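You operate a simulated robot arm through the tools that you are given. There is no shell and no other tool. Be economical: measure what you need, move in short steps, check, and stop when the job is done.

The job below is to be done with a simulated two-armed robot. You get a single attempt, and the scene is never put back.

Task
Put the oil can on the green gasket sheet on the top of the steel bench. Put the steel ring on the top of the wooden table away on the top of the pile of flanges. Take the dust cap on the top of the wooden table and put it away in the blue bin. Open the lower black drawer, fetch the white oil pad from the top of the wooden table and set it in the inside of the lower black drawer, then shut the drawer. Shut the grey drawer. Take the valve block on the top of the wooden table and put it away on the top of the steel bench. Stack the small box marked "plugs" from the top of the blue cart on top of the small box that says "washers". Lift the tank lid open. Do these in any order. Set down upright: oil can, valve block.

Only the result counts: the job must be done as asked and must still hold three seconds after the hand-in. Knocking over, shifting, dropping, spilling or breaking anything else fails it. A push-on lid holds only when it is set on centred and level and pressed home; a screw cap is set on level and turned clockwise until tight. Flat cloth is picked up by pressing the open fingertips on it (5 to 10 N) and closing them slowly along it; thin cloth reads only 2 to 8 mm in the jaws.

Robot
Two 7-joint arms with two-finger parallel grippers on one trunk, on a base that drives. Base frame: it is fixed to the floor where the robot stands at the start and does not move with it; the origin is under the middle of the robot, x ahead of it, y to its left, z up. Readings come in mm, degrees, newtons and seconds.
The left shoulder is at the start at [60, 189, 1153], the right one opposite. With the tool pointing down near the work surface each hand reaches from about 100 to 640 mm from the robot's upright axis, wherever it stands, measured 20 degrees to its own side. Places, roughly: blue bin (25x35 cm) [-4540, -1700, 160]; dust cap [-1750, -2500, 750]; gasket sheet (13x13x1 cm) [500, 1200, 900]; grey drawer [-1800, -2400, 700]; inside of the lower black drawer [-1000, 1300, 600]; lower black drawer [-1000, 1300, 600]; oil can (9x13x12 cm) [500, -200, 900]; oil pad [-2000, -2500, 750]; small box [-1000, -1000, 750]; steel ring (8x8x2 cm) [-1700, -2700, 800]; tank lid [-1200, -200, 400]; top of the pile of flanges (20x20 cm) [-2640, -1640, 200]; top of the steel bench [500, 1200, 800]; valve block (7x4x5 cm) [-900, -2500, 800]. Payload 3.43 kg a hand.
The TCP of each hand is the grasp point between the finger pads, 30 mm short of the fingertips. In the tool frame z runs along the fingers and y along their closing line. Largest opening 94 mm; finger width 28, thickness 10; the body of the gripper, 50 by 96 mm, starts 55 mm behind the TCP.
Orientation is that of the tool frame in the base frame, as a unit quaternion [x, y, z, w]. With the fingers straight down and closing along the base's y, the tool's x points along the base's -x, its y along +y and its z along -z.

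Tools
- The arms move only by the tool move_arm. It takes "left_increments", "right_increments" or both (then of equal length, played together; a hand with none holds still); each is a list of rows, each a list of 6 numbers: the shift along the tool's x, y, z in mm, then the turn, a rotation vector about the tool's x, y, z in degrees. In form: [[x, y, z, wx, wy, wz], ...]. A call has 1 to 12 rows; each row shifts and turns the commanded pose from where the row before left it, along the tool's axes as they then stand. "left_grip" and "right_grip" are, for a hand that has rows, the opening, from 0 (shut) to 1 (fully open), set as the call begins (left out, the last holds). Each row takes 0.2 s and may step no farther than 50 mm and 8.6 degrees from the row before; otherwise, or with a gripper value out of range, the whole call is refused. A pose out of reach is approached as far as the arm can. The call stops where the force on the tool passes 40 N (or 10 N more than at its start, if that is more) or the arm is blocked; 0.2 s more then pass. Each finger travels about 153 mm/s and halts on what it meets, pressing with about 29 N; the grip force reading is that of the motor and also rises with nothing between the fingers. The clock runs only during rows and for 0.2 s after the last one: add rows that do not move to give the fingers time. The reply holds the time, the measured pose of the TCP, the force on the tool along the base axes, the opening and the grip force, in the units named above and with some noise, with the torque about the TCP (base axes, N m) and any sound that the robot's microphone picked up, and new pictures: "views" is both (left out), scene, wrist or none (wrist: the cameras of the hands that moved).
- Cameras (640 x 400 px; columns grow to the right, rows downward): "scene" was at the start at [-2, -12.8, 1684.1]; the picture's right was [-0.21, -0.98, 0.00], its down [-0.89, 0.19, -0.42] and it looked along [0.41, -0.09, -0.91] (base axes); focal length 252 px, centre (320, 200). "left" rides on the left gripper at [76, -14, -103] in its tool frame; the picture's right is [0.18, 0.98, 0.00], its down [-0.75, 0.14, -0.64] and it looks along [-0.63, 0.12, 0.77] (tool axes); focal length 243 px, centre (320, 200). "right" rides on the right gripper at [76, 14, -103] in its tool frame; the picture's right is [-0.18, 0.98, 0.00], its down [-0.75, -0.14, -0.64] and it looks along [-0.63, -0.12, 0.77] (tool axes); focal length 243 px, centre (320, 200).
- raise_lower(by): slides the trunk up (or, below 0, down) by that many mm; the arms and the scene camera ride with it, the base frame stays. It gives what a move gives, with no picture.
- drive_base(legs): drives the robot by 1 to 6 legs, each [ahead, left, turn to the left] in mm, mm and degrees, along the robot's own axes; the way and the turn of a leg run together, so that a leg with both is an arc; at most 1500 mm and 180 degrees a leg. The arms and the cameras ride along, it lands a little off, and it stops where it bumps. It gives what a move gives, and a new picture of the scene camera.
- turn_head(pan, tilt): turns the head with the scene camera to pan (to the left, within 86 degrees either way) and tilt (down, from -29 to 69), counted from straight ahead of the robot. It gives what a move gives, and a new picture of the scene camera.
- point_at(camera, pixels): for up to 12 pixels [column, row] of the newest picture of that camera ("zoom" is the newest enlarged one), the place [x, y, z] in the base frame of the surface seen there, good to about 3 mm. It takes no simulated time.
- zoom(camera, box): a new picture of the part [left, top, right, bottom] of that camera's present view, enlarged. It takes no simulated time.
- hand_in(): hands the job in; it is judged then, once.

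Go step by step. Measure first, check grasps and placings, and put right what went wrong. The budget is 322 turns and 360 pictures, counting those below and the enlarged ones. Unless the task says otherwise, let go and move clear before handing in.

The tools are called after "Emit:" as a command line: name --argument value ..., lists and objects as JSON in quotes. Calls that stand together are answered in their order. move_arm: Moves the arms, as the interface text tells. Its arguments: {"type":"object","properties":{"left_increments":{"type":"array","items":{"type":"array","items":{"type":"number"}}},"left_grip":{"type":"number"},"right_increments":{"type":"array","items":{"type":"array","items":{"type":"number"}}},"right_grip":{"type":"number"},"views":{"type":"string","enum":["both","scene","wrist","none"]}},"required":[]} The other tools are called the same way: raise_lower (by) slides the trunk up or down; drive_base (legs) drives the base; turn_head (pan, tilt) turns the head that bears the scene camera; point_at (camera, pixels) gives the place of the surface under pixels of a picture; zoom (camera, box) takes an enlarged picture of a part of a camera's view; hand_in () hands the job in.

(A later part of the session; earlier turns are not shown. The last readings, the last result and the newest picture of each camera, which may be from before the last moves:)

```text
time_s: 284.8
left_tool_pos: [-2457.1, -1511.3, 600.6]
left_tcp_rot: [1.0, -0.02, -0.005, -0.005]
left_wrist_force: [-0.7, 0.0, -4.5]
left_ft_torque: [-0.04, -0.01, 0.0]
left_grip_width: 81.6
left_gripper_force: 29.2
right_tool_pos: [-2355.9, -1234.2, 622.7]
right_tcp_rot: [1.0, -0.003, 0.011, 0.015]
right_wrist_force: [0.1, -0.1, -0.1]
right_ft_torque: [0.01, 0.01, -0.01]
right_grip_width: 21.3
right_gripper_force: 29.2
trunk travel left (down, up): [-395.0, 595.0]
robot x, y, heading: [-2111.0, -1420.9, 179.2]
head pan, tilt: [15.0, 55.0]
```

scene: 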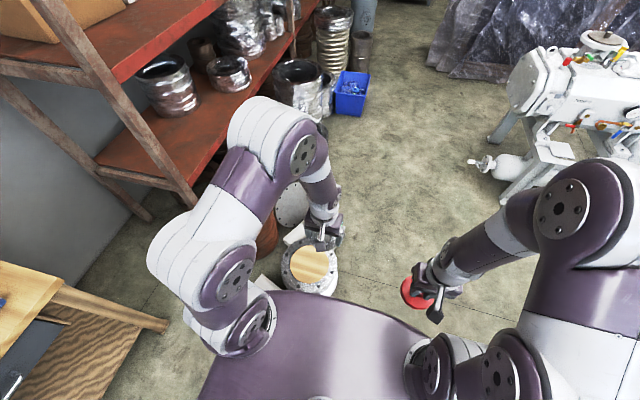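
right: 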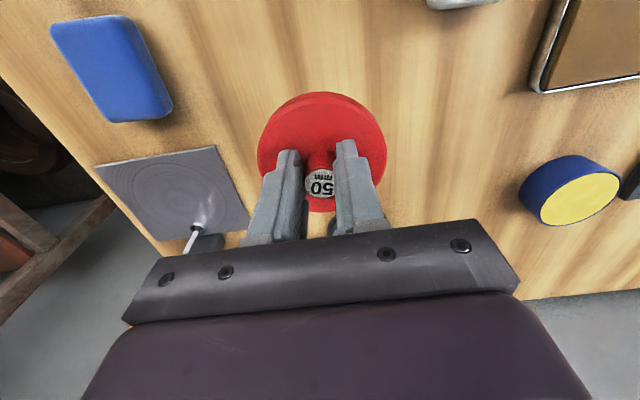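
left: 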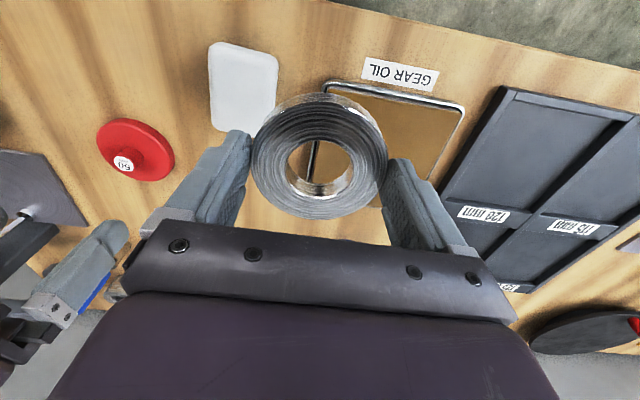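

Lower another 120, then carry the ring over the wooden disc centre (−2647,−1630).

Emit:
raise_lower --by -120

Emit:
move_arm --left_increments '[[-30, 20, 0, 0, 0, 0], [-35, 20, 0, 0, 0, 0], [-35, 20, 0, 0, 0, 0], [-35, 20, 0, 0, 0, 0], [-30, 20, 0, 0, 0, 0], [-25, 19, 30, 0, 0, 0], [0, 0, 40, 0, 0, 0], [0, 0, 40, 0, 0, 0], [0, 0, 40, 0, 0, 0], [0, 0, 0, 0, 0, 0]]' --views "both"

```text
time_s: 286.3
left_tool_pos: [-2456.2, -1512.0, 481.4]
left_tcp_rot: [1.0, -0.02, -0.005, -0.005]
left_wrist_force: [0.2, 0.1, -4.2]
left_ft_torque: [-0.01, -0.03, -0.04]
left_grip_width: 81.4
left_gripper_force: 29.4
right_tool_pos: [-2355.8, -1234.2, 503.9]
right_tcp_rot: [1.0, -0.004, 0.011, 0.016]
right_wrist_force: [-0.6, -0.4, -0.2]
right_ft_torque: [-0.02, 0.0, 0.01]
right_grip_width: 21.6
right_gripper_force: 29.0
trunk travel left (down, up): [-275.0, 715.0]
robot x, y, heading: [-2111.2, -1421.6, 179.0]
head pan, tilt: [15.0, 55.0]
```

```text
time_s: 288.5
left_tool_pos: [-2653.0, -1620.6, 332.5]
left_tcp_rot: [1.0, -0.02, -0.006, -0.005]
left_wrist_force: [0.5, 0.0, -4.5]
left_ft_torque: [0.01, 0.03, -0.01]
left_grip_width: 81.5
left_gripper_force: 28.8
right_tool_pos: [-2356.4, -1234.7, 502.4]
right_tcp_rot: [1.0, -0.004, 0.01, 0.014]
right_wrist_force: [0.0, -0.9, -0.3]
right_ft_torque: [0.02, 0.0, 0.01]
right_grip_width: 21.3
right_gripper_force: 29.1
trunk travel left (down, up): [-275.0, 715.0]
robot x, y, heading: [-2115.4, -1419.3, 179.4]
head pan, tilt: [15.0, 55.0]
```

scene: 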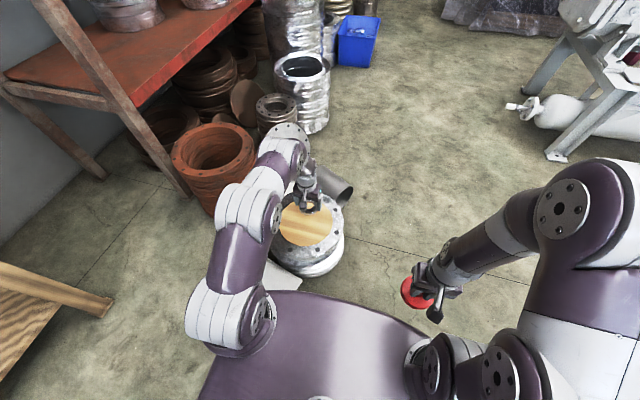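
left: 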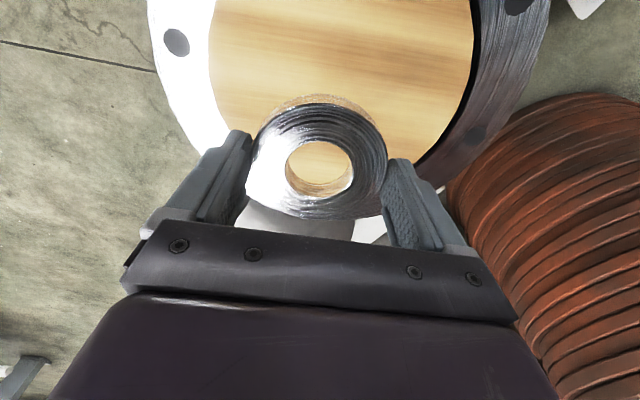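

Emit:
point_at --camera "left" --pixels '[[215, 60], [470, 60], [340, 20], [235, 120], [420, 155], [225, 10], [455, 120]]'

```text
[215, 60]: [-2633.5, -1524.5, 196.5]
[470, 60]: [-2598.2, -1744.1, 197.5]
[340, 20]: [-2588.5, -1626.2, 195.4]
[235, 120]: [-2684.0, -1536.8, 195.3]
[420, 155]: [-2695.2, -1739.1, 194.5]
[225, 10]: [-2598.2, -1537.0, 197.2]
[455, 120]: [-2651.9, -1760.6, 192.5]
```

Disc centre ≈ (−2640,−1640). Correct and lower onto it.

Emit:
move_arm --left_increments '[[13, 19, 20, 0, 0, 0], [0, 0, 40, 0, 0, 0], [0, 0, 28, 0, 0, 0], [0, 0, 9, 0, 0, 0], [0, 0, 3, 0, 0, 0], [0, 0, 2, 0, 0, 0], [0, 0, 0, 0, 0, 0]]' --views "none"

```text
time_s: 290.1
left_tool_pos: [-2641.5, -1638.7, 230.8]
left_tcp_rot: [1.0, -0.02, -0.007, -0.004]
left_wrist_force: [-1.0, 4.0, 6.6]
left_ft_torque: [-0.31, -0.06, 0.01]
left_grip_width: 81.6
left_gripper_force: 29.4
right_tool_pos: [-2356.6, -1234.8, 502.6]
right_tcp_rot: [1.0, -0.005, 0.011, 0.016]
right_wrist_force: [0.0, -0.3, -0.6]
right_ft_torque: [0.02, 0.0, 0.0]
right_grip_width: 21.5
right_gripper_force: 28.7
trunk travel left (down, up): [-275.0, 715.0]
robot x, y, heading: [-2117.4, -1417.9, 179.5]
head pan, tilt: [15.0, 55.0]
```

Contact. Open and rise.

Emit:
move_arm --left_increments '[[0, 0, 0, 0, 0, 0], [0, 0, 0, 0, 0, 0], [0, 0, -20, 0, 0, 0], [0, 0, -45, 0, 0, 0], [0, 0, -45, 0, 0, 0], [30, 0, -40, 0, 0, 0], [45, -15, 0, 0, 0, 0], [45, -15, 0, 0, 0, 0], [45, -15, 0, 0, 0, 0], [0, 0, 0, 0, 0, 0]]' --left_grip 1 --views "both"

```text
time_s: 292.3
left_tool_pos: [-2474.8, -1603.5, 378.8]
left_tcp_rot: [1.0, -0.02, -0.006, -0.004]
left_wrist_force: [-0.3, 0.4, -0.3]
left_ft_torque: [0.01, -0.04, 0.0]
left_grip_width: 94.0
left_gripper_force: 0.2
right_tool_pos: [-2357.5, -1234.4, 502.9]
right_tcp_rot: [1.0, -0.004, 0.012, 0.015]
right_wrist_force: [-0.7, -0.2, 0.1]
right_ft_torque: [0.02, -0.04, -0.02]
right_grip_width: 21.4
right_gripper_force: 28.7
trunk travel left (down, up): [-275.0, 715.0]
robot x, y, heading: [-2112.9, -1421.9, 179.0]
head pan, tilt: [15.0, 55.0]
```

scene: 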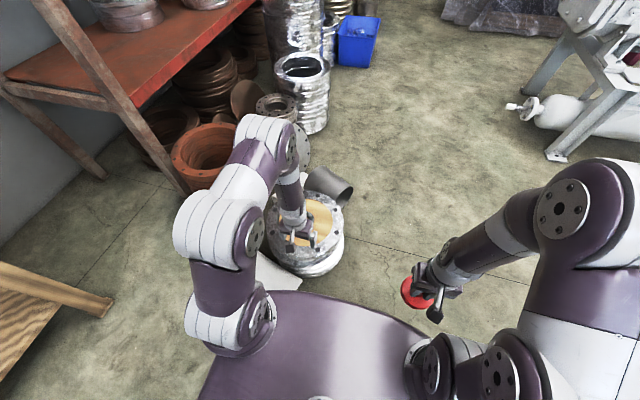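
left: 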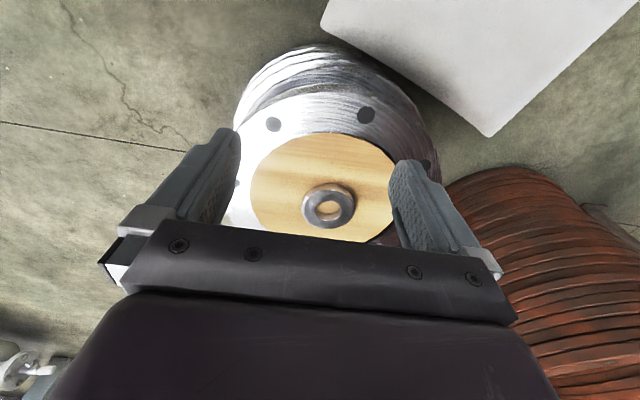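

The ring lies on the pile's top. Now to the blue bin: shift north around the pile and drive west.

Emit:
drive_base --legs '[[0, -330, 0], [1450, 0, 0]]'

Emit:
turn_head --pan 25 --tilt 35

Emit:
point_at --camera "scene" --pixels '[[320, 200], [200, 200], [250, 250]]'

```text
time_s: 301.4
left_tool_pos: [-3950.2, -1235.8, 379.5]
left_tcp_rot: [1.0, -0.03, -0.005, -0.004]
left_wrist_force: [0.5, 0.0, 0.2]
left_ft_torque: [0.01, -0.03, -0.01]
left_grip_width: 93.9
left_gripper_force: 0.1
right_tool_pos: [-3823.7, -870.5, 502.4]
right_tcp_rot: [1.0, -0.014, 0.01, 0.015]
right_wrist_force: [0.2, 0.3, -0.1]
right_ft_torque: [-0.03, 0.01, 0.01]
right_grip_width: 21.4
right_gripper_force: 28.8
trunk travel left (down, up): [-275.0, 715.0]
robot x, y, heading: [-3583.8, -1061.7, 177.8]
head pan, tilt: [15.0, 55.0]
```

scene: 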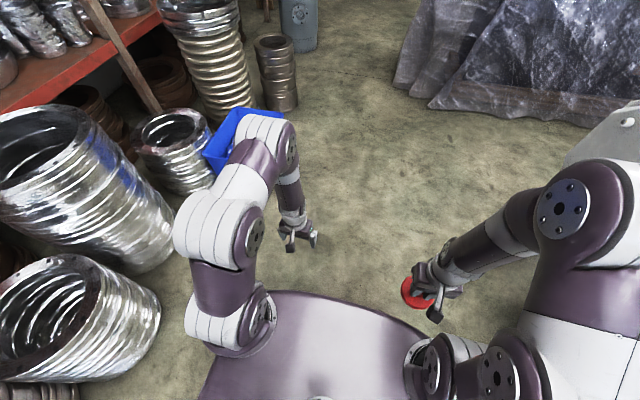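

```text
time_s: 302.2
left_tool_pos: [-3949.5, -1236.4, 380.3]
left_tcp_rot: [1.0, -0.031, -0.005, -0.004]
left_wrist_force: [-0.5, -0.4, 0.1]
left_ft_torque: [0.0, 0.03, 0.0]
left_grip_width: 93.9
left_gripper_force: 0.0
right_tool_pos: [-3823.4, -870.3, 502.1]
right_tcp_rot: [1.0, -0.015, 0.01, 0.015]
right_wrist_force: [0.3, -0.5, -0.4]
right_ft_torque: [0.01, -0.01, 0.02]
right_grip_width: 21.3
right_gripper_force: 29.5
trunk travel left (down, up): [-275.0, 715.0]
robot x, y, heading: [-3581.3, -1059.3, 178.2]
head pan, tilt: [25.0, 35.0]
```

scene: 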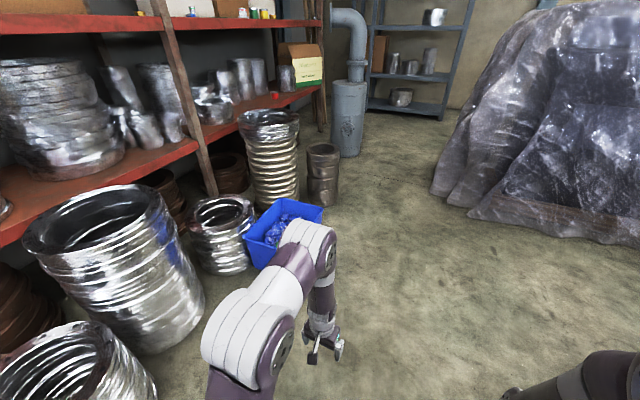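

```text
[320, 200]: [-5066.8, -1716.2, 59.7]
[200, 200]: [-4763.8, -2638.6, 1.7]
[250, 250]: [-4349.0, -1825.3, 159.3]
```

Approach the bin from the north: ahead 850, turn left 92 to face south.

Emit:
drive_base --legs '[[850, 0, 0], [0, 0, 92]]'

Emit:
turn_head --pan 0 --tilt 50

Emit:
point_at --camera "scene" --pixels '[[320, 200], [320, 250], [380, 200], [280, 200]]'

```text
time_s: 310.6
left_tool_pos: [-4247.9, -1388.8, 380.0]
left_tcp_rot: [0.719, 0.695, -0.006, 0.001]
left_wrist_force: [-0.2, -0.4, 0.5]
left_ft_torque: [-0.01, 0.04, 0.0]
left_grip_width: 94.3
left_gripper_force: 0.1
right_tool_pos: [-4615.9, -1271.7, 502.3]
right_tcp_rot: [0.708, 0.706, 0.018, 0.003]
right_wrist_force: [0.2, -0.1, 0.0]
right_ft_torque: [-0.01, -0.03, 0.01]
right_grip_width: 21.3
right_gripper_force: 29.2
trunk travel left (down, up): [-275.0, 715.0]
robot x, y, heading: [-4432.0, -1031.1, -90.4]
head pan, tilt: [25.0, 35.0]
```

scene: 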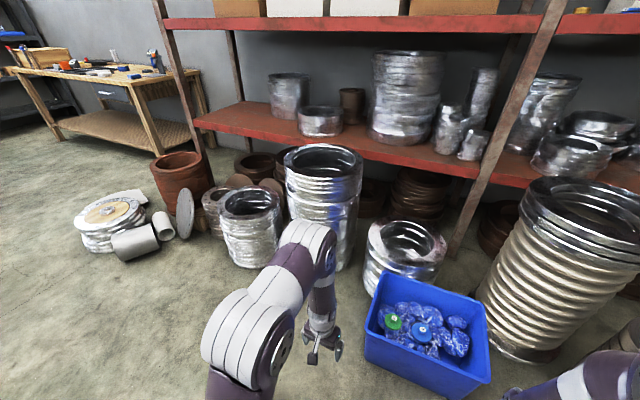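

```text
time_s: 311.5
left_tool_pos: [-4247.6, -1387.5, 380.2]
left_tcp_rot: [0.718, 0.696, -0.007, 0.001]
left_wrist_force: [-0.5, -0.1, -0.4]
left_ft_torque: [0.02, 0.0, 0.01]
left_grip_width: 94.1
left_gripper_force: 0.0
right_tool_pos: [-4616.8, -1272.5, 502.6]
right_tcp_rot: [0.708, 0.706, 0.018, 0.003]
right_wrist_force: [-0.4, 0.2, -0.5]
right_ft_torque: [-0.02, 0.0, -0.03]
right_grip_width: 21.5
right_gripper_force: 28.8
trunk travel left (down, up): [-275.0, 715.0]
robot x, y, heading: [-4431.3, -1032.0, -90.3]
head pan, tilt: [0.0, 50.0]
```

scene: 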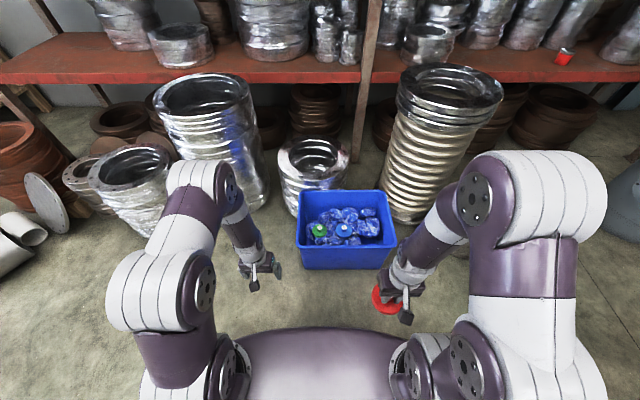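

```text
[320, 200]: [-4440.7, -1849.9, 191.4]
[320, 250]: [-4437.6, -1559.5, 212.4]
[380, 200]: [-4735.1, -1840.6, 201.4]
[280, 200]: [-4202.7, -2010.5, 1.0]
```

The bin holds green and blue caps of the same kind, confirming the red one is a dust cap. Drive 170 ahead and bring the right hand over the bin.

Emit:
point_at --camera "scene" --pixels '[[345, 228], [320, 230], [370, 225], [360, 215], [340, 240], [375, 235]]'

Emit:
drive_base --legs '[[170, 0, 0]]'

Emit:
move_arm --right_increments '[[-40, 15, 0, 0, 0, 0], [-45, 15, 0, 0, 0, 0], [-45, 15, 0, 0, 0, 0], [-45, 0, 0, 0, 0, 0], [-45, 0, 0, 0, 0, 0], [-30, 0, 0, 0, 0, 0], [0, 0, 40, 0, 0, 0], [0, 0, 40, 0, 0, 0], [0, 0, 40, 0, 0, 0], [0, 0, 0, 0, 0, 0]]' --views "both"

```text
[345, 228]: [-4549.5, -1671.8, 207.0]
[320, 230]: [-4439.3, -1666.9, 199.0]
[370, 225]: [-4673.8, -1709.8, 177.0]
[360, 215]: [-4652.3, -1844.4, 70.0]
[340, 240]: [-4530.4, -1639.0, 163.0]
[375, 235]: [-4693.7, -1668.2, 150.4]
```

```text
time_s: 313.0
left_tool_pos: [-4248.2, -1560.9, 378.5]
left_tcp_rot: [0.719, 0.695, -0.007, 0.0]
left_wrist_force: [0.1, -0.7, -0.9]
left_ft_torque: [0.02, 0.0, 0.01]
left_grip_width: 94.3
left_gripper_force: 0.1
right_tool_pos: [-4617.5, -1444.1, 501.4]
right_tcp_rot: [0.708, 0.706, 0.018, 0.003]
right_wrist_force: [0.2, -0.2, 0.7]
right_ft_torque: [-0.03, 0.0, 0.01]
right_grip_width: 21.4
right_gripper_force: 29.6
trunk travel left (down, up): [-275.0, 715.0]
robot x, y, heading: [-4432.1, -1201.6, -90.4]
head pan, tilt: [0.0, 50.0]
```

scene: 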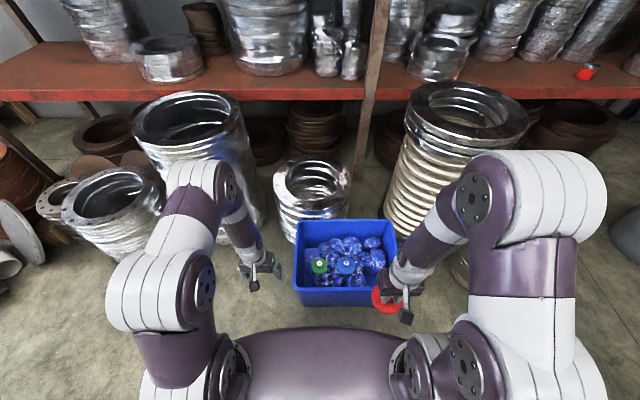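

```text
time_s: 315.2
left_tool_pos: [-4247.9, -1561.2, 378.8]
left_tcp_rot: [0.719, 0.695, -0.006, 0.001]
left_wrist_force: [-0.9, -0.4, 0.1]
left_ft_torque: [-0.02, -0.02, -0.03]
left_grip_width: 94.0
left_gripper_force: 0.0
right_tool_pos: [-4570.4, -1693.1, 380.0]
right_tcp_rot: [0.708, 0.706, 0.018, 0.004]
right_wrist_force: [-0.2, 0.1, -0.5]
right_ft_torque: [-0.03, 0.01, 0.03]
right_grip_width: 21.3
right_gripper_force: 28.9
trunk travel left (down, up): [-275.0, 715.0]
robot x, y, heading: [-4434.1, -1198.5, -90.6]
head pan, tilt: [0.0, 50.0]
```

scene: 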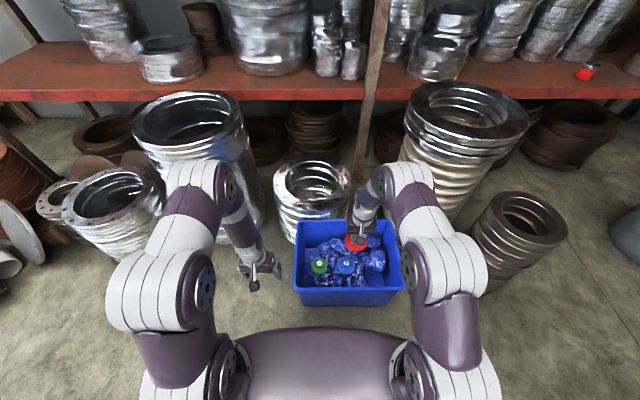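
right: 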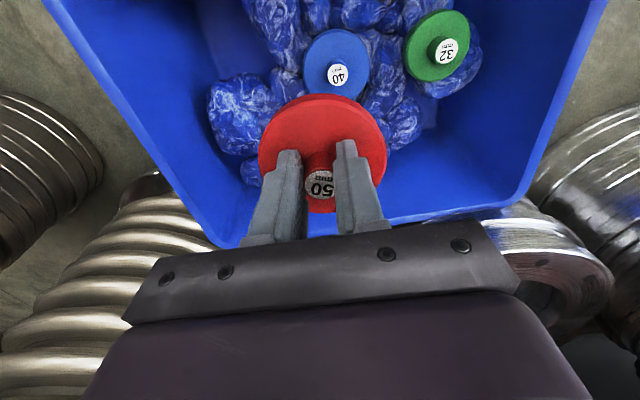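

Directly over the bin. Lower it gently in, slightly to the emptier side.

Emit:
move_arm --right_increments '[[0, -35, 30, 0, 0, 0], [-10, 0, 40, 0, 0, 0], [0, 0, 35, 0, 0, 0], [0, 0, 20, 0, 0, 0], [0, 0, 20, 0, 0, 0], [0, 0, 15, 0, 0, 0], [0, 0, 0, 0, 0, 0]]' --views "wrist"

```text
time_s: 316.6
left_tool_pos: [-4249.1, -1561.0, 380.4]
left_tcp_rot: [0.719, 0.695, -0.009, 0.002]
left_wrist_force: [0.1, 0.3, -0.6]
left_ft_torque: [0.02, -0.02, -0.01]
left_grip_width: 94.2
left_gripper_force: 0.0
right_tool_pos: [-4600.3, -1701.2, 226.6]
right_tcp_rot: [0.708, 0.706, 0.016, 0.005]
right_wrist_force: [0.1, 8.5, 30.2]
right_ft_torque: [0.59, -1.04, 0.31]
right_grip_width: 22.1
right_gripper_force: 29.2
trunk travel left (down, up): [-275.0, 715.0]
robot x, y, heading: [-4433.4, -1201.7, -90.3]
head pan, tilt: [0.0, 50.0]
stopped in row 7 (right hand): the force on the tool passed its limit at 63 N (the readings are from after the stop); the commanded pose is now the measured one
```

right: 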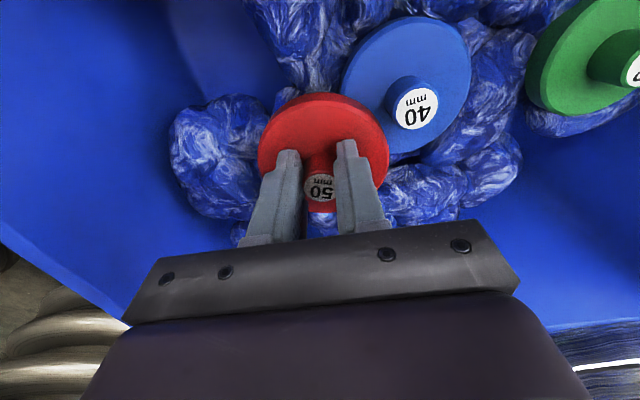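

Resting on the contents. Release and rise.

Emit:
move_arm --right_increments '[[0, 0, -6, 0, 0, 0], [0, 0, 0, 0, 0, 0], [0, 0, 0, 0, 0, 0]]' --right_grip 0.6 --views "none"

Emit:
move_arm --right_increments '[[0, 0, -30, 0, 0, 0], [0, 0, -40, 0, 0, 0], [0, 0, -45, 0, 0, 0], [0, 0, -45, 0, 0, 0], [0, 0, -45, 0, 0, 0], [45, 0, -20, 0, 0, 0], [45, -10, 0, 0, 0, 0], [45, -10, 0, 0, 0, 0], [45, -10, 0, 0, 0, 0], [0, 0, 0, 0, 0, 0]]' --views "both"

```text
time_s: 317.4
left_tool_pos: [-4249.3, -1562.4, 378.4]
left_tcp_rot: [0.719, 0.695, -0.006, 0.001]
left_wrist_force: [-0.4, -0.6, -0.4]
left_ft_torque: [0.0, -0.01, 0.03]
left_grip_width: 94.0
left_gripper_force: 0.0
right_tool_pos: [-4600.2, -1703.0, 229.4]
right_tcp_rot: [0.708, 0.706, 0.018, 0.004]
right_wrist_force: [0.3, 0.2, -0.4]
right_ft_torque: [-0.01, -0.03, -0.02]
right_grip_width: 56.4
right_gripper_force: 0.0
trunk travel left (down, up): [-275.0, 715.0]
robot x, y, heading: [-4432.6, -1198.0, -90.4]
head pan, tilt: [0.0, 50.0]
```

```text
time_s: 319.6
left_tool_pos: [-4249.1, -1561.2, 378.9]
left_tcp_rot: [0.72, 0.694, -0.006, 0.001]
left_wrist_force: [1.0, 0.4, -0.6]
left_ft_torque: [-0.01, 0.04, 0.02]
left_grip_width: 94.3
left_gripper_force: 0.0
right_tool_pos: [-4636.4, -1525.5, 459.6]
right_tcp_rot: [0.707, 0.707, 0.017, 0.004]
right_wrist_force: [0.9, -0.9, 0.3]
right_ft_torque: [-0.03, 0.0, 0.01]
right_grip_width: 56.4
right_gripper_force: 0.0
trunk travel left (down, up): [-275.0, 715.0]
robot x, y, heading: [-4435.5, -1199.2, -90.5]
head pan, tilt: [0.0, 50.0]
```

scene: 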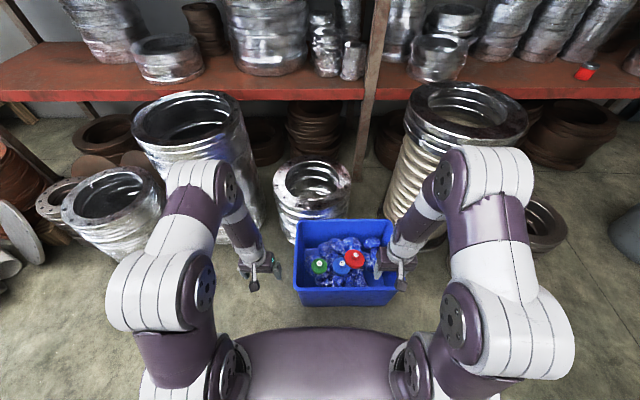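
right: 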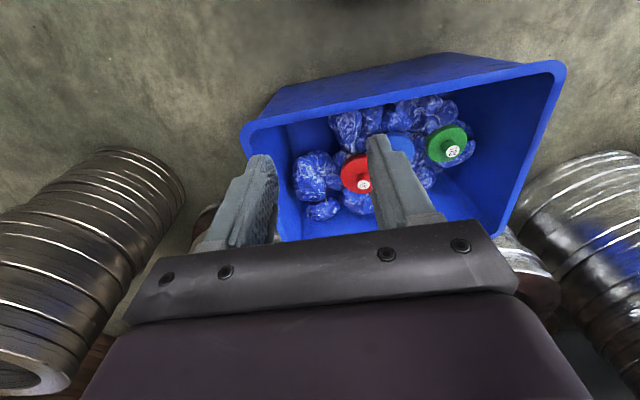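

The red cap is in the bin. Raise the trunk and drive back to the wooden table.

Emit:
raise_lower --by 400

Emit:
raise_lower --by 120

Emit:
drive_base --legs '[[-150, 0, 0], [0, 0, 90.5], [1400, 0, 0], [1100, 0, 0], [0, 0, -90]]'

```text
time_s: 323.4
left_tool_pos: [-4249.2, -1561.8, 778.8]
left_tcp_rot: [0.719, 0.695, -0.006, 0.001]
left_wrist_force: [0.4, 0.1, -0.1]
left_ft_torque: [0.0, -0.02, 0.01]
left_grip_width: 93.7
left_gripper_force: 0.1
right_tool_pos: [-4636.0, -1526.9, 859.7]
right_tcp_rot: [0.708, 0.706, 0.018, 0.003]
right_wrist_force: [0.0, 0.4, -0.1]
right_ft_torque: [0.01, 0.0, -0.02]
right_grip_width: 56.5
right_gripper_force: 0.1
trunk travel left (down, up): [-675.0, 315.0]
robot x, y, heading: [-4432.7, -1200.3, -90.4]
head pan, tilt: [0.0, 50.0]
```

```text
time_s: 324.9
left_tool_pos: [-4249.0, -1559.5, 899.7]
left_tcp_rot: [0.72, 0.694, -0.006, 0.001]
left_wrist_force: [-0.3, 0.5, 0.3]
left_ft_torque: [-0.05, 0.01, -0.01]
left_grip_width: 94.0
left_gripper_force: 0.1
right_tool_pos: [-4635.2, -1527.0, 979.6]
right_tcp_rot: [0.708, 0.706, 0.017, 0.004]
right_wrist_force: [0.0, 0.6, 0.3]
right_ft_torque: [-0.03, -0.01, 0.02]
right_grip_width: 56.4
right_gripper_force: 0.1
trunk travel left (down, up): [-795.0, 195.0]
robot x, y, heading: [-4434.2, -1198.9, -90.7]
head pan, tilt: [0.0, 50.0]
```

```text
time_s: 343.9
left_tool_pos: [-1510.4, -974.4, 899.7]
left_tcp_rot: [0.255, 0.967, -0.004, 0.001]
left_wrist_force: [3.4, 11.9, 3.2]
left_ft_torque: [0.48, -0.37, 0.31]
left_grip_width: 93.7
left_gripper_force: 0.0
right_tool_pos: [-1731.1, -1300.3, 978.9]
right_tcp_rot: [0.252, 0.968, 0.017, -0.006]
right_wrist_force: [-0.7, -0.7, -0.2]
right_ft_torque: [0.04, 0.01, -0.02]
right_grip_width: 56.6
right_gripper_force: 0.0
trunk travel left (down, up): [-795.0, 195.0]
robot x, y, heading: [-1916.8, -966.1, -29.4]
head pan, tilt: [0.0, 50.0]
stopped in leg 5: the force on the tool passed its limit at 205 N (the readings are from after the stop); the commanded pose is now the measured one
```

scene: 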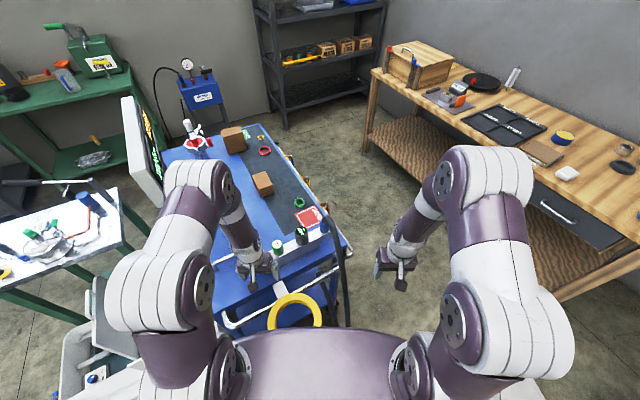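

My left hand touched the blue cart's west end while turning. Reverse the turn and back off, then inspect.

Emit:
drive_base --legs '[[0, 0, 15], [-250, 0, 0]]'

Emit:
zoom --camera "scene" --box '[60, 80, 380, 300]'

```text
time_s: 346.6
left_tool_pos: [-1761.3, -806.6, 899.3]
left_tcp_rot: [0.127, 0.992, -0.005, 0.002]
left_wrist_force: [0.7, -0.6, -0.2]
left_ft_torque: [0.02, -0.02, 0.01]
left_grip_width: 93.9
left_gripper_force: 0.0
right_tool_pos: [-1889.8, -1178.9, 980.2]
right_tcp_rot: [0.125, 0.992, 0.016, -0.009]
right_wrist_force: [0.4, -0.6, 0.0]
right_ft_torque: [0.0, 0.0, -0.01]
right_grip_width: 56.3
right_gripper_force: 0.1
trunk travel left (down, up): [-795.0, 195.0]
robot x, y, heading: [-2155.1, -902.3, -14.3]
head pan, tilt: [0.0, 50.0]
```

scene: 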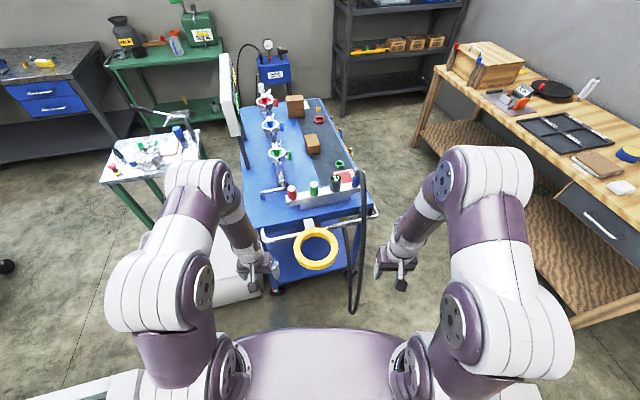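

```text
1.82 times, centred on (220, 190) of scene
```

zoom: 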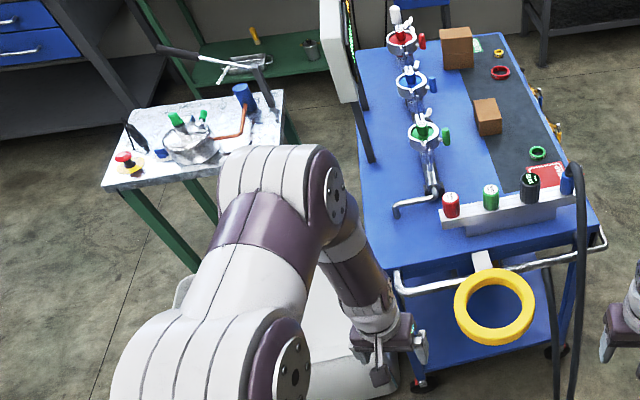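

Emit:
point_at --camera "zoom" --pixels '[[456, 34], [486, 110], [440, 30], [472, 30], [455, 60], [500, 72], [537, 153], [590, 232], [498, 52]]'

```text
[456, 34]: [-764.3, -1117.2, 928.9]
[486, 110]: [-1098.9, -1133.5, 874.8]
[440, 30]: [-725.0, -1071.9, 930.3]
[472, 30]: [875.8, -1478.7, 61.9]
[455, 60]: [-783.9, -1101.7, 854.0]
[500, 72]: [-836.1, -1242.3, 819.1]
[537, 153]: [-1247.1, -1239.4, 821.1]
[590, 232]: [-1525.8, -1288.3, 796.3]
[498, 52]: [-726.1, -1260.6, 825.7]
```

Cart and stack are unmoved (stack top still at (−755,−1115,929)). Turn south here, shift east 250, then go ahead.

Emit:
drive_base --legs '[[0, 0, -75.5], [0, 250, 0], [850, 0, 0]]'

```text
time_s: 355.7
left_tool_pos: [-1752.8, -2103.4, 899.7]
left_tcp_rot: [0.721, 0.693, -0.005, -0.002]
left_wrist_force: [0.9, -0.3, 0.1]
left_ft_torque: [-0.02, -0.04, 0.02]
left_grip_width: 93.9
left_gripper_force: 0.0
right_tool_pos: [-2143.0, -2057.8, 980.2]
right_tcp_rot: [0.718, 0.695, 0.018, 0.003]
right_wrist_force: [0.1, 0.0, 0.0]
right_ft_torque: [0.02, 0.02, 0.0]
right_grip_width: 56.1
right_gripper_force: 0.1
trunk travel left (down, up): [-795.0, 195.0]
robot x, y, heading: [-1933.7, -1739.9, -91.9]
head pan, tilt: [0.0, 50.0]
```

scene: 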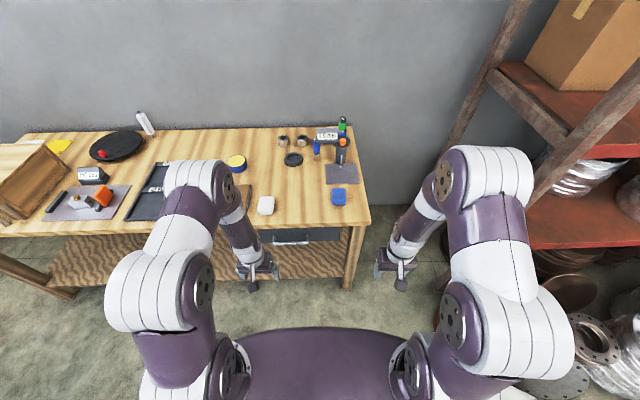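

Approach the pad with the left hand: left 60, ahead 280.

Emit:
drive_base --legs '[[0, 60, 2], [280, 0, 0]]'

Emit:
move_arm --left_increments '[[0, 0, 0, 0, 0, 0]]' --views "wrist"

```text
time_s: 358.2
left_tool_pos: [-1681.4, -2373.9, 899.7]
left_tcp_rot: [0.708, 0.707, -0.005, -0.001]
left_wrist_force: [0.1, 0.8, 0.6]
left_ft_torque: [-0.01, 0.0, 0.0]
left_grip_width: 94.0
left_gripper_force: 0.1
right_tool_pos: [-2072.5, -2344.2, 978.9]
right_tcp_rot: [0.705, 0.709, 0.018, 0.004]
right_wrist_force: [-0.3, 0.3, 0.0]
right_ft_torque: [0.01, 0.0, 0.0]
right_grip_width: 56.6
right_gripper_force: 0.0
trunk travel left (down, up): [-795.0, 195.0]
robot x, y, heading: [-1868.7, -2018.4, -89.9]
head pan, tilt: [0.0, 50.0]
```

scene: 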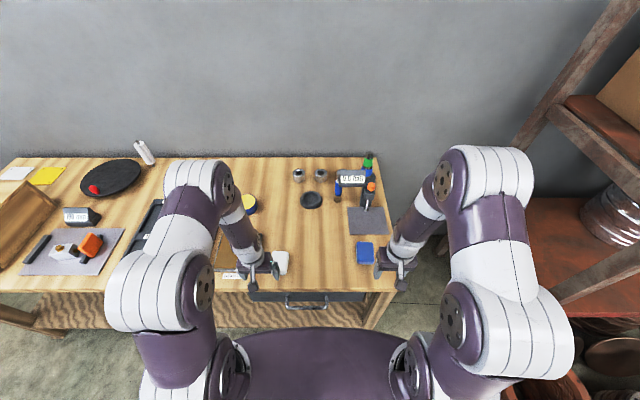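

```text
time_s: 358.6
left_tool_pos: [-1680.9, -2374.5, 899.6]
left_tcp_rot: [0.708, 0.706, -0.006, 0.0]
left_wrist_force: [-0.5, 0.2, 0.1]
left_ft_torque: [0.02, 0.04, -0.03]
left_grip_width: 94.0
left_gripper_force: 0.1
right_tool_pos: [-2072.8, -2341.8, 980.0]
right_tcp_rot: [0.705, 0.709, 0.017, 0.004]
right_wrist_force: [0.0, 0.7, -0.2]
right_ft_torque: [-0.01, -0.05, -0.01]
right_grip_width: 56.4
right_gripper_force: 0.0
trunk travel left (down, up): [-795.0, 195.0]
robot x, y, heading: [-1871.1, -2022.7, -89.8]
head pan, tilt: [0.0, 50.0]
```

left: 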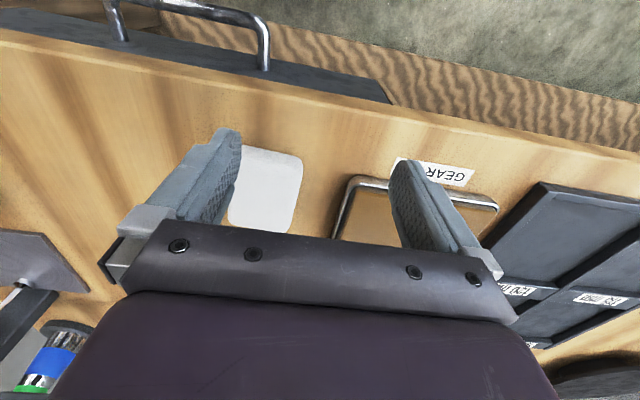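

Emit:
point_at --camera "left" --pixels '[[245, 150], [300, 158], [290, 230], [233, 220], [265, 185], [250, 190], [310, 190]]'

Emit:
zoom --camera "left" --box '[180, 120, 360, 250]'

```text
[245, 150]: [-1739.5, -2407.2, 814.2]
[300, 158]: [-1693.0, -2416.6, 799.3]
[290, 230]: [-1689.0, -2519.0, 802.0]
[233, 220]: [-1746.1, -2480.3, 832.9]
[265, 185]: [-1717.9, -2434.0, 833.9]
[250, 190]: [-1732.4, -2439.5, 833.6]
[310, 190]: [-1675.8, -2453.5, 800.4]
```

```text
3.08 times, centred on (270, 185) of left
```

zoom: 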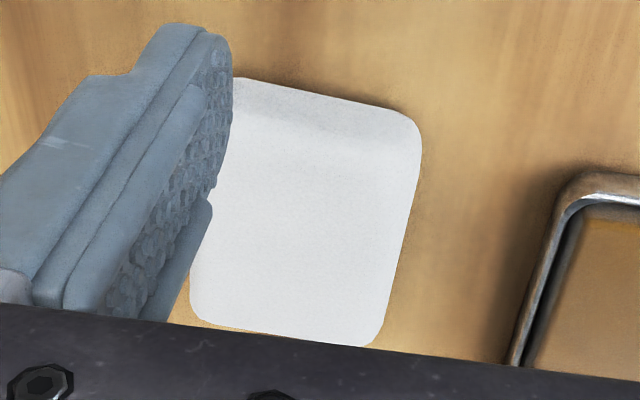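

Pad ≈ 65×85×33 mm, centre ≈ (−1725,−2447), z 801–834. Move over it and check.

Emit:
move_arm --left_increments '[[-36, -22, 0, 0, 0, 0], [-37, -22, 0, 0, 0, 0], [0, 0, 0, 0, 0, 0]]' --views "wrist"

Emit:
point_at --camera "left" --pixels '[[285, 90], [345, 90], [320, 60], [320, 120], [320, 90]]'

```text
time_s: 359.4
left_tool_pos: [-1725.1, -2446.2, 899.8]
left_tcp_rot: [0.707, 0.707, -0.006, -0.001]
left_wrist_force: [0.1, 0.0, -0.7]
left_ft_torque: [-0.04, 0.01, 0.02]
left_grip_width: 94.2
left_gripper_force: 0.0
right_tool_pos: [-2073.2, -2343.4, 979.5]
right_tcp_rot: [0.705, 0.709, 0.018, 0.004]
right_wrist_force: [0.3, 0.2, 0.7]
right_ft_torque: [0.0, 0.01, -0.02]
right_grip_width: 56.3
right_gripper_force: 0.0
trunk travel left (down, up): [-795.0, 195.0]
robot x, y, heading: [-1867.3, -2016.4, -89.9]
head pan, tilt: [0.0, 50.0]
```

left: 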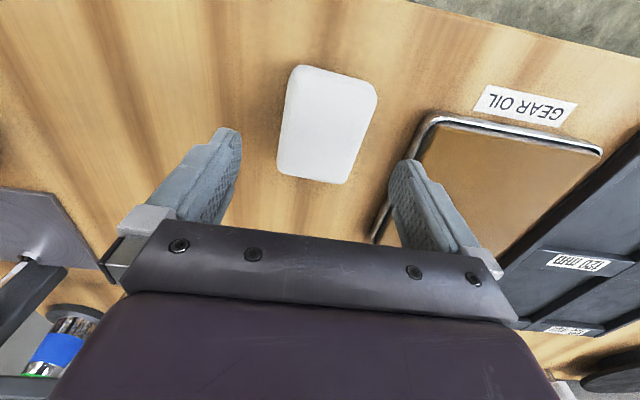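

```text
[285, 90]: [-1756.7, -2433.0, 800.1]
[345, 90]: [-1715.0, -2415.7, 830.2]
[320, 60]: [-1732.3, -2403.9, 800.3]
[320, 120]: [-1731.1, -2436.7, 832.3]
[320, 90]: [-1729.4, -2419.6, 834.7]
```

Check clearance to the gear-oil tray's edge.

Emit:
point_at --camera "left" --pixels '[[382, 225], [400, 180], [425, 125], [362, 150], [375, 100], [283, 150], [298, 75], [350, 170], [345, 180]]'

```text
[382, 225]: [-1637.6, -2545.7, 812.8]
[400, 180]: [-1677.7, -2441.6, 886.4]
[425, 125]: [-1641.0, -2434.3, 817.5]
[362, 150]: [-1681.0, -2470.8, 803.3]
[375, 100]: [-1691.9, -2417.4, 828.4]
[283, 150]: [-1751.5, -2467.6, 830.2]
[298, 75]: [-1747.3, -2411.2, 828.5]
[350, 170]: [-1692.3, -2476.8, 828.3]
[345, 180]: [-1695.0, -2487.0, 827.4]
```

Clear by ~25 mm. Shift +4, descend 62, close and lift.

Emit:
move_arm --left_increments '[[0, 4, 30, 0, 0, 0], [0, 0, 24, 0, 0, 0], [0, 0, 8, 0, 0, 0], [0, 0, 0, 0, 0, 0]]' --views "none"

Emit:
move_arm --left_increments '[[0, 0, 0, 0, 0, 0], [0, 0, 0, 0, 0, 0], [0, 0, 0, 0, 0, 0], [0, 0, 0, 0, 0, 0]]' --left_grip 0 --views "none"

Emit:
move_arm --left_increments '[[0, 0, -10, 0, 0, 0], [0, 0, -30, 0, 0, 0], [0, 0, -40, 0, 0, 0], [0, 0, -40, 0, 0, 0], [0, 0, -40, 0, 0, 0], [0, 0, 0, 0, 0, 0]]' --views "wrist"

```text
time_s: 360.4
left_tool_pos: [-1721.2, -2448.0, 838.4]
left_tcp_rot: [0.708, 0.706, -0.006, -0.001]
left_wrist_force: [-0.4, -0.8, -0.7]
left_ft_torque: [0.02, -0.02, 0.03]
left_grip_width: 93.9
left_gripper_force: 0.1
right_tool_pos: [-2072.2, -2344.4, 979.0]
right_tcp_rot: [0.705, 0.709, 0.018, 0.002]
right_wrist_force: [0.2, -0.2, 0.0]
right_ft_torque: [0.01, -0.01, 0.03]
right_grip_width: 56.4
right_gripper_force: 0.0
trunk travel left (down, up): [-795.0, 195.0]
robot x, y, heading: [-1868.7, -2013.4, -89.9]
head pan, tilt: [0.0, 50.0]
```

```text
time_s: 361.4
left_tool_pos: [-1720.7, -2447.1, 838.6]
left_tcp_rot: [0.708, 0.706, -0.006, -0.002]
left_wrist_force: [0.2, 0.2, 1.3]
left_ft_torque: [-0.03, -0.01, -0.05]
left_grip_width: 65.2
left_gripper_force: 29.0
right_tool_pos: [-2072.5, -2343.5, 979.9]
right_tcp_rot: [0.705, 0.709, 0.018, 0.003]
right_wrist_force: [0.8, 0.1, 0.1]
right_ft_torque: [0.03, -0.01, -0.01]
right_grip_width: 56.2
right_gripper_force: 0.1
trunk travel left (down, up): [-795.0, 195.0]
robot x, y, heading: [-1872.6, -2021.2, -90.0]
head pan, tilt: [0.0, 50.0]
```

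```text
time_s: 362.8
left_tool_pos: [-1719.5, -2446.5, 998.6]
left_tcp_rot: [0.708, 0.706, -0.005, -0.001]
left_wrist_force: [-0.1, 0.7, 0.5]
left_ft_torque: [0.02, 0.01, 0.0]
left_grip_width: 64.7
left_gripper_force: 29.2
right_tool_pos: [-2072.6, -2345.0, 979.8]
right_tcp_rot: [0.705, 0.709, 0.018, 0.004]
right_wrist_force: [0.7, 0.0, -0.1]
right_ft_torque: [0.02, -0.01, 0.01]
right_grip_width: 56.3
right_gripper_force: 0.2
trunk travel left (down, up): [-795.0, 195.0]
robot x, y, heading: [-1873.6, -2016.1, -90.2]
head pan, tilt: [0.0, 50.0]
```

left: 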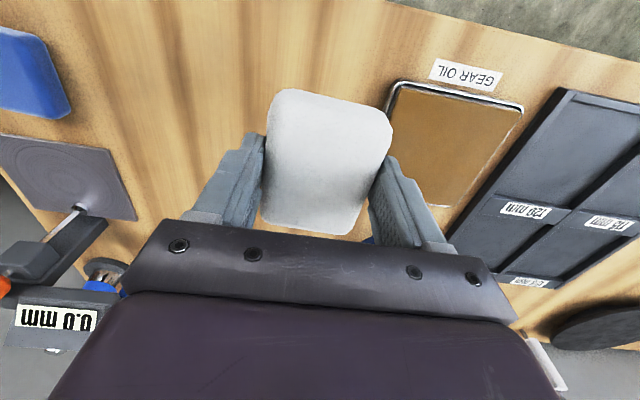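

Pad held (65 mm). Retract and move east to the valve block, using the right hand for it.

Emit:
move_arm --left_increments '[[45, 0, 0, 0, 0, 0], [45, 0, -20, 0, 0, 0], [40, 0, -20, 0, 0, 0], [0, 0, 0, 0, 0, 0]]' --views "none"

Emit:
drive_base --legs '[[-250, 0, 0], [0, 1090, 0]]'

Emit:
zoom --camera "scene" --box '[220, 80, 460, 260]'

```text
time_s: 363.8
left_tool_pos: [-1718.9, -2317.0, 1037.6]
left_tcp_rot: [0.708, 0.706, -0.005, -0.002]
left_wrist_force: [-0.1, 0.3, -0.2]
left_ft_torque: [0.01, -0.01, 0.02]
left_grip_width: 64.4
left_gripper_force: 28.8
right_tool_pos: [-2072.5, -2344.0, 979.5]
right_tcp_rot: [0.705, 0.709, 0.018, 0.003]
right_wrist_force: [-0.5, -0.4, -0.3]
right_ft_torque: [0.01, 0.02, -0.01]
right_grip_width: 56.2
right_gripper_force: 0.0
trunk travel left (down, up): [-795.0, 195.0]
robot x, y, heading: [-1866.3, -2018.2, -89.9]
head pan, tilt: [0.0, 50.0]
```

```text
time_s: 370.8
left_tool_pos: [-649.1, -2077.2, 1038.5]
left_tcp_rot: [0.714, 0.7, -0.005, -0.001]
left_wrist_force: [-0.4, -0.1, -1.4]
left_ft_torque: [0.01, 0.0, 0.01]
left_grip_width: 63.4
left_gripper_force: 29.2
right_tool_pos: [-1004.0, -2097.8, 979.3]
right_tcp_rot: [0.712, 0.702, 0.018, 0.004]
right_wrist_force: [0.0, 0.1, 0.3]
right_ft_torque: [0.02, 0.01, -0.05]
right_grip_width: 56.5
right_gripper_force: 0.1
trunk travel left (down, up): [-795.0, 195.0]
robot x, y, heading: [-799.6, -1779.9, -91.0]
head pan, tilt: [0.0, 50.0]
```

scene: 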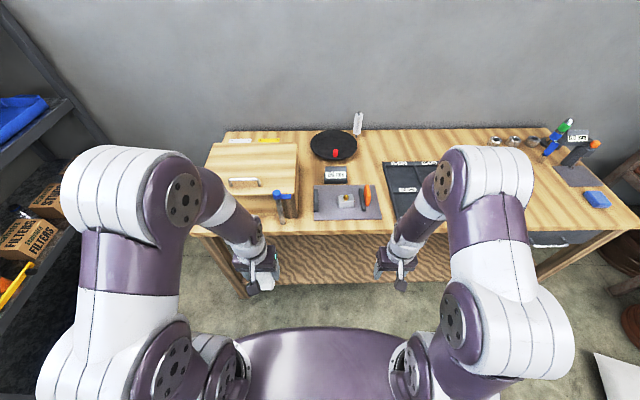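

```text
2.22 times, centred on (340, 170) of scene
```

zoom: 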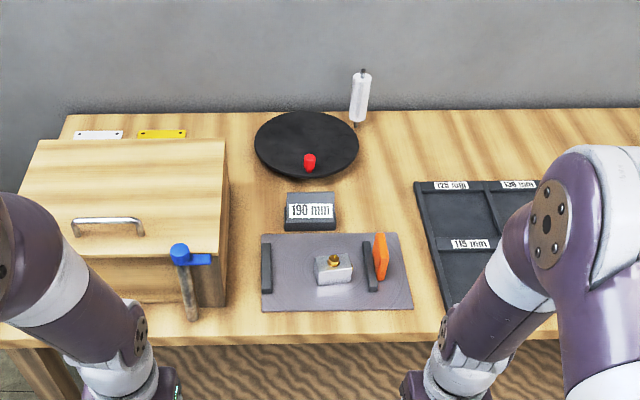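

The valve block is the grey block with a brass fitting at zoom (333,268), between two bars. Measure.

Emit:
point_at --camera "zoom" --pixels '[[318, 262], [352, 266], [334, 270], [333, 262], [322, 280], [350, 280], [267, 270], [368, 270], [380, 250], [300, 290], [310, 205]]'

```text
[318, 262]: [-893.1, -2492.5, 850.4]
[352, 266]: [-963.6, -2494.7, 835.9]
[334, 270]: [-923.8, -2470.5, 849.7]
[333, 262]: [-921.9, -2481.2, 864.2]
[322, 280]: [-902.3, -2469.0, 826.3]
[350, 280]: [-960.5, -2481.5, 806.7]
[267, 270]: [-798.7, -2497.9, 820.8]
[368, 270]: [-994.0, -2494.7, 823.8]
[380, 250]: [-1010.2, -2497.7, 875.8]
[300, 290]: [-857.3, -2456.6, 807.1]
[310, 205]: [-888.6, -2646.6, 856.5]
```

Block spans x −960…−890, y −2510…−2468, top 851 (brass to ~866). Drive ahead 180 and bring the right hand over it.

Emit:
drive_base --legs '[[180, 0, 0]]'

Emit:
move_arm --right_increments '[[-45, 25, 0, 0, 0, 0], [-45, 25, 0, 0, 0, 0], [-45, 25, 0, 0, 0, 0], [-45, 0, 0, 0, 0, 0], [-30, 0, 20, 0, 0, 0], [0, 0, 0, 0, 0, 0]]' --right_grip 0.86 --views "wrist"

```text
time_s: 372.3
left_tool_pos: [-652.0, -2257.7, 1039.2]
left_tcp_rot: [0.714, 0.7, -0.004, -0.001]
left_wrist_force: [-0.1, -0.1, -0.8]
left_ft_torque: [-0.02, 0.01, 0.01]
left_grip_width: 63.2
left_gripper_force: 28.7
right_tool_pos: [-1006.4, -2276.8, 979.8]
right_tcp_rot: [0.711, 0.703, 0.017, 0.004]
right_wrist_force: [0.1, 0.0, 0.4]
right_ft_torque: [-0.01, -0.02, -0.03]
right_grip_width: 56.4
right_gripper_force: 0.1
trunk travel left (down, up): [-795.0, 195.0]
robot x, y, heading: [-798.9, -1956.5, -91.1]
head pan, tilt: [0.0, 50.0]
```

scene: 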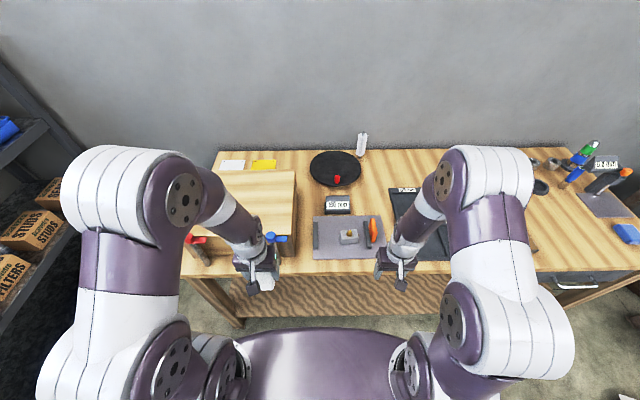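

```text
refused: row 1 steps farther than a row can; nothing moved
```

Emit:
move_arm --right_increments '[[-42, 20, 0, 0, 0, 0], [-42, 20, 0, 0, 0, 0], [-42, 20, 0, 0, 0, 0], [-42, 18, 0, 0, 0, 0], [-42, 0, 20, 0, 0, 0], [0, 0, 0, 0, 0, 0]]' --right_grip 0.86 --views "wrist"

```text
time_s: 373.7
left_tool_pos: [-651.4, -2258.1, 1038.5]
left_tcp_rot: [0.713, 0.701, -0.004, -0.002]
left_wrist_force: [-0.1, 0.3, -0.4]
left_ft_torque: [0.02, -0.04, 0.0]
left_grip_width: 63.7
left_gripper_force: 28.8
right_tool_pos: [-929.7, -2487.1, 955.6]
right_tcp_rot: [0.712, 0.702, 0.017, 0.003]
right_wrist_force: [-0.6, 0.5, 0.5]
right_ft_torque: [-0.05, 0.0, -0.01]
right_grip_width: 81.1
right_gripper_force: 0.0
trunk travel left (down, up): [-795.0, 195.0]
robot x, y, heading: [-800.5, -1958.6, -91.1]
head pan, tilt: [0.0, 50.0]
```

right: 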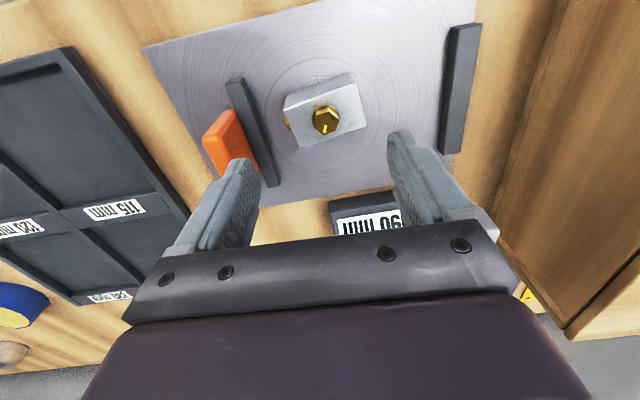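

The block is rotated a bit and has another brass fitting on its −x face (288,122). Zoom and measure.

Emit:
zoom --camera "right" --box '[220, 60, 400, 190]'

Emit:
point_at --camera "zoom" --pixels '[[245, 140], [470, 100], [518, 215], [290, 290], [232, 225], [375, 230], [130, 100], [200, 420], [60, 270], [350, 160], [500, 160], [250, 220]]'

```text
3.08 times, centred on (310, 125) of right
```

zoom: 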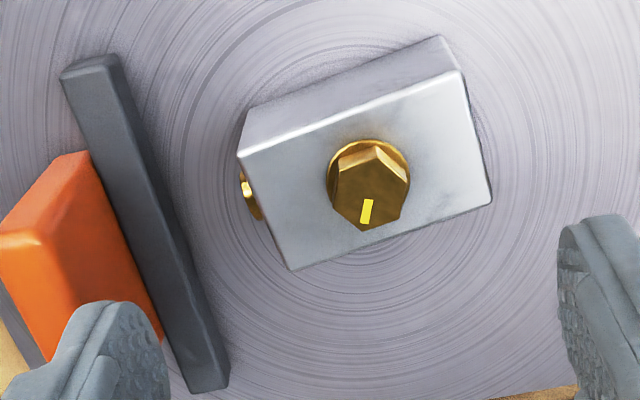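

```text
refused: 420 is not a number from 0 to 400
```

Emit:
point_at --camera "zoom" --pixels '[[246, 155], [460, 80], [486, 195], [292, 262], [258, 200], [370, 195], [120, 100], [210, 360], [50, 250], [350, 130], [475, 140], [250, 185]]'

```text
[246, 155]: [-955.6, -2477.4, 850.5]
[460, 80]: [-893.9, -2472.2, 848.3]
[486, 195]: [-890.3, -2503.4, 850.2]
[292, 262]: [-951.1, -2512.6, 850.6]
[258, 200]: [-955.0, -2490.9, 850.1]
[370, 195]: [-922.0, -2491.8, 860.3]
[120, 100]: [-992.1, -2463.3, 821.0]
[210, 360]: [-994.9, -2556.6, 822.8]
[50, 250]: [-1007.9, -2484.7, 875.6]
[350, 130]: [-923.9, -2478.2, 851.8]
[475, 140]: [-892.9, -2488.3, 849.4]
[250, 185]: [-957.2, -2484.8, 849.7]
```

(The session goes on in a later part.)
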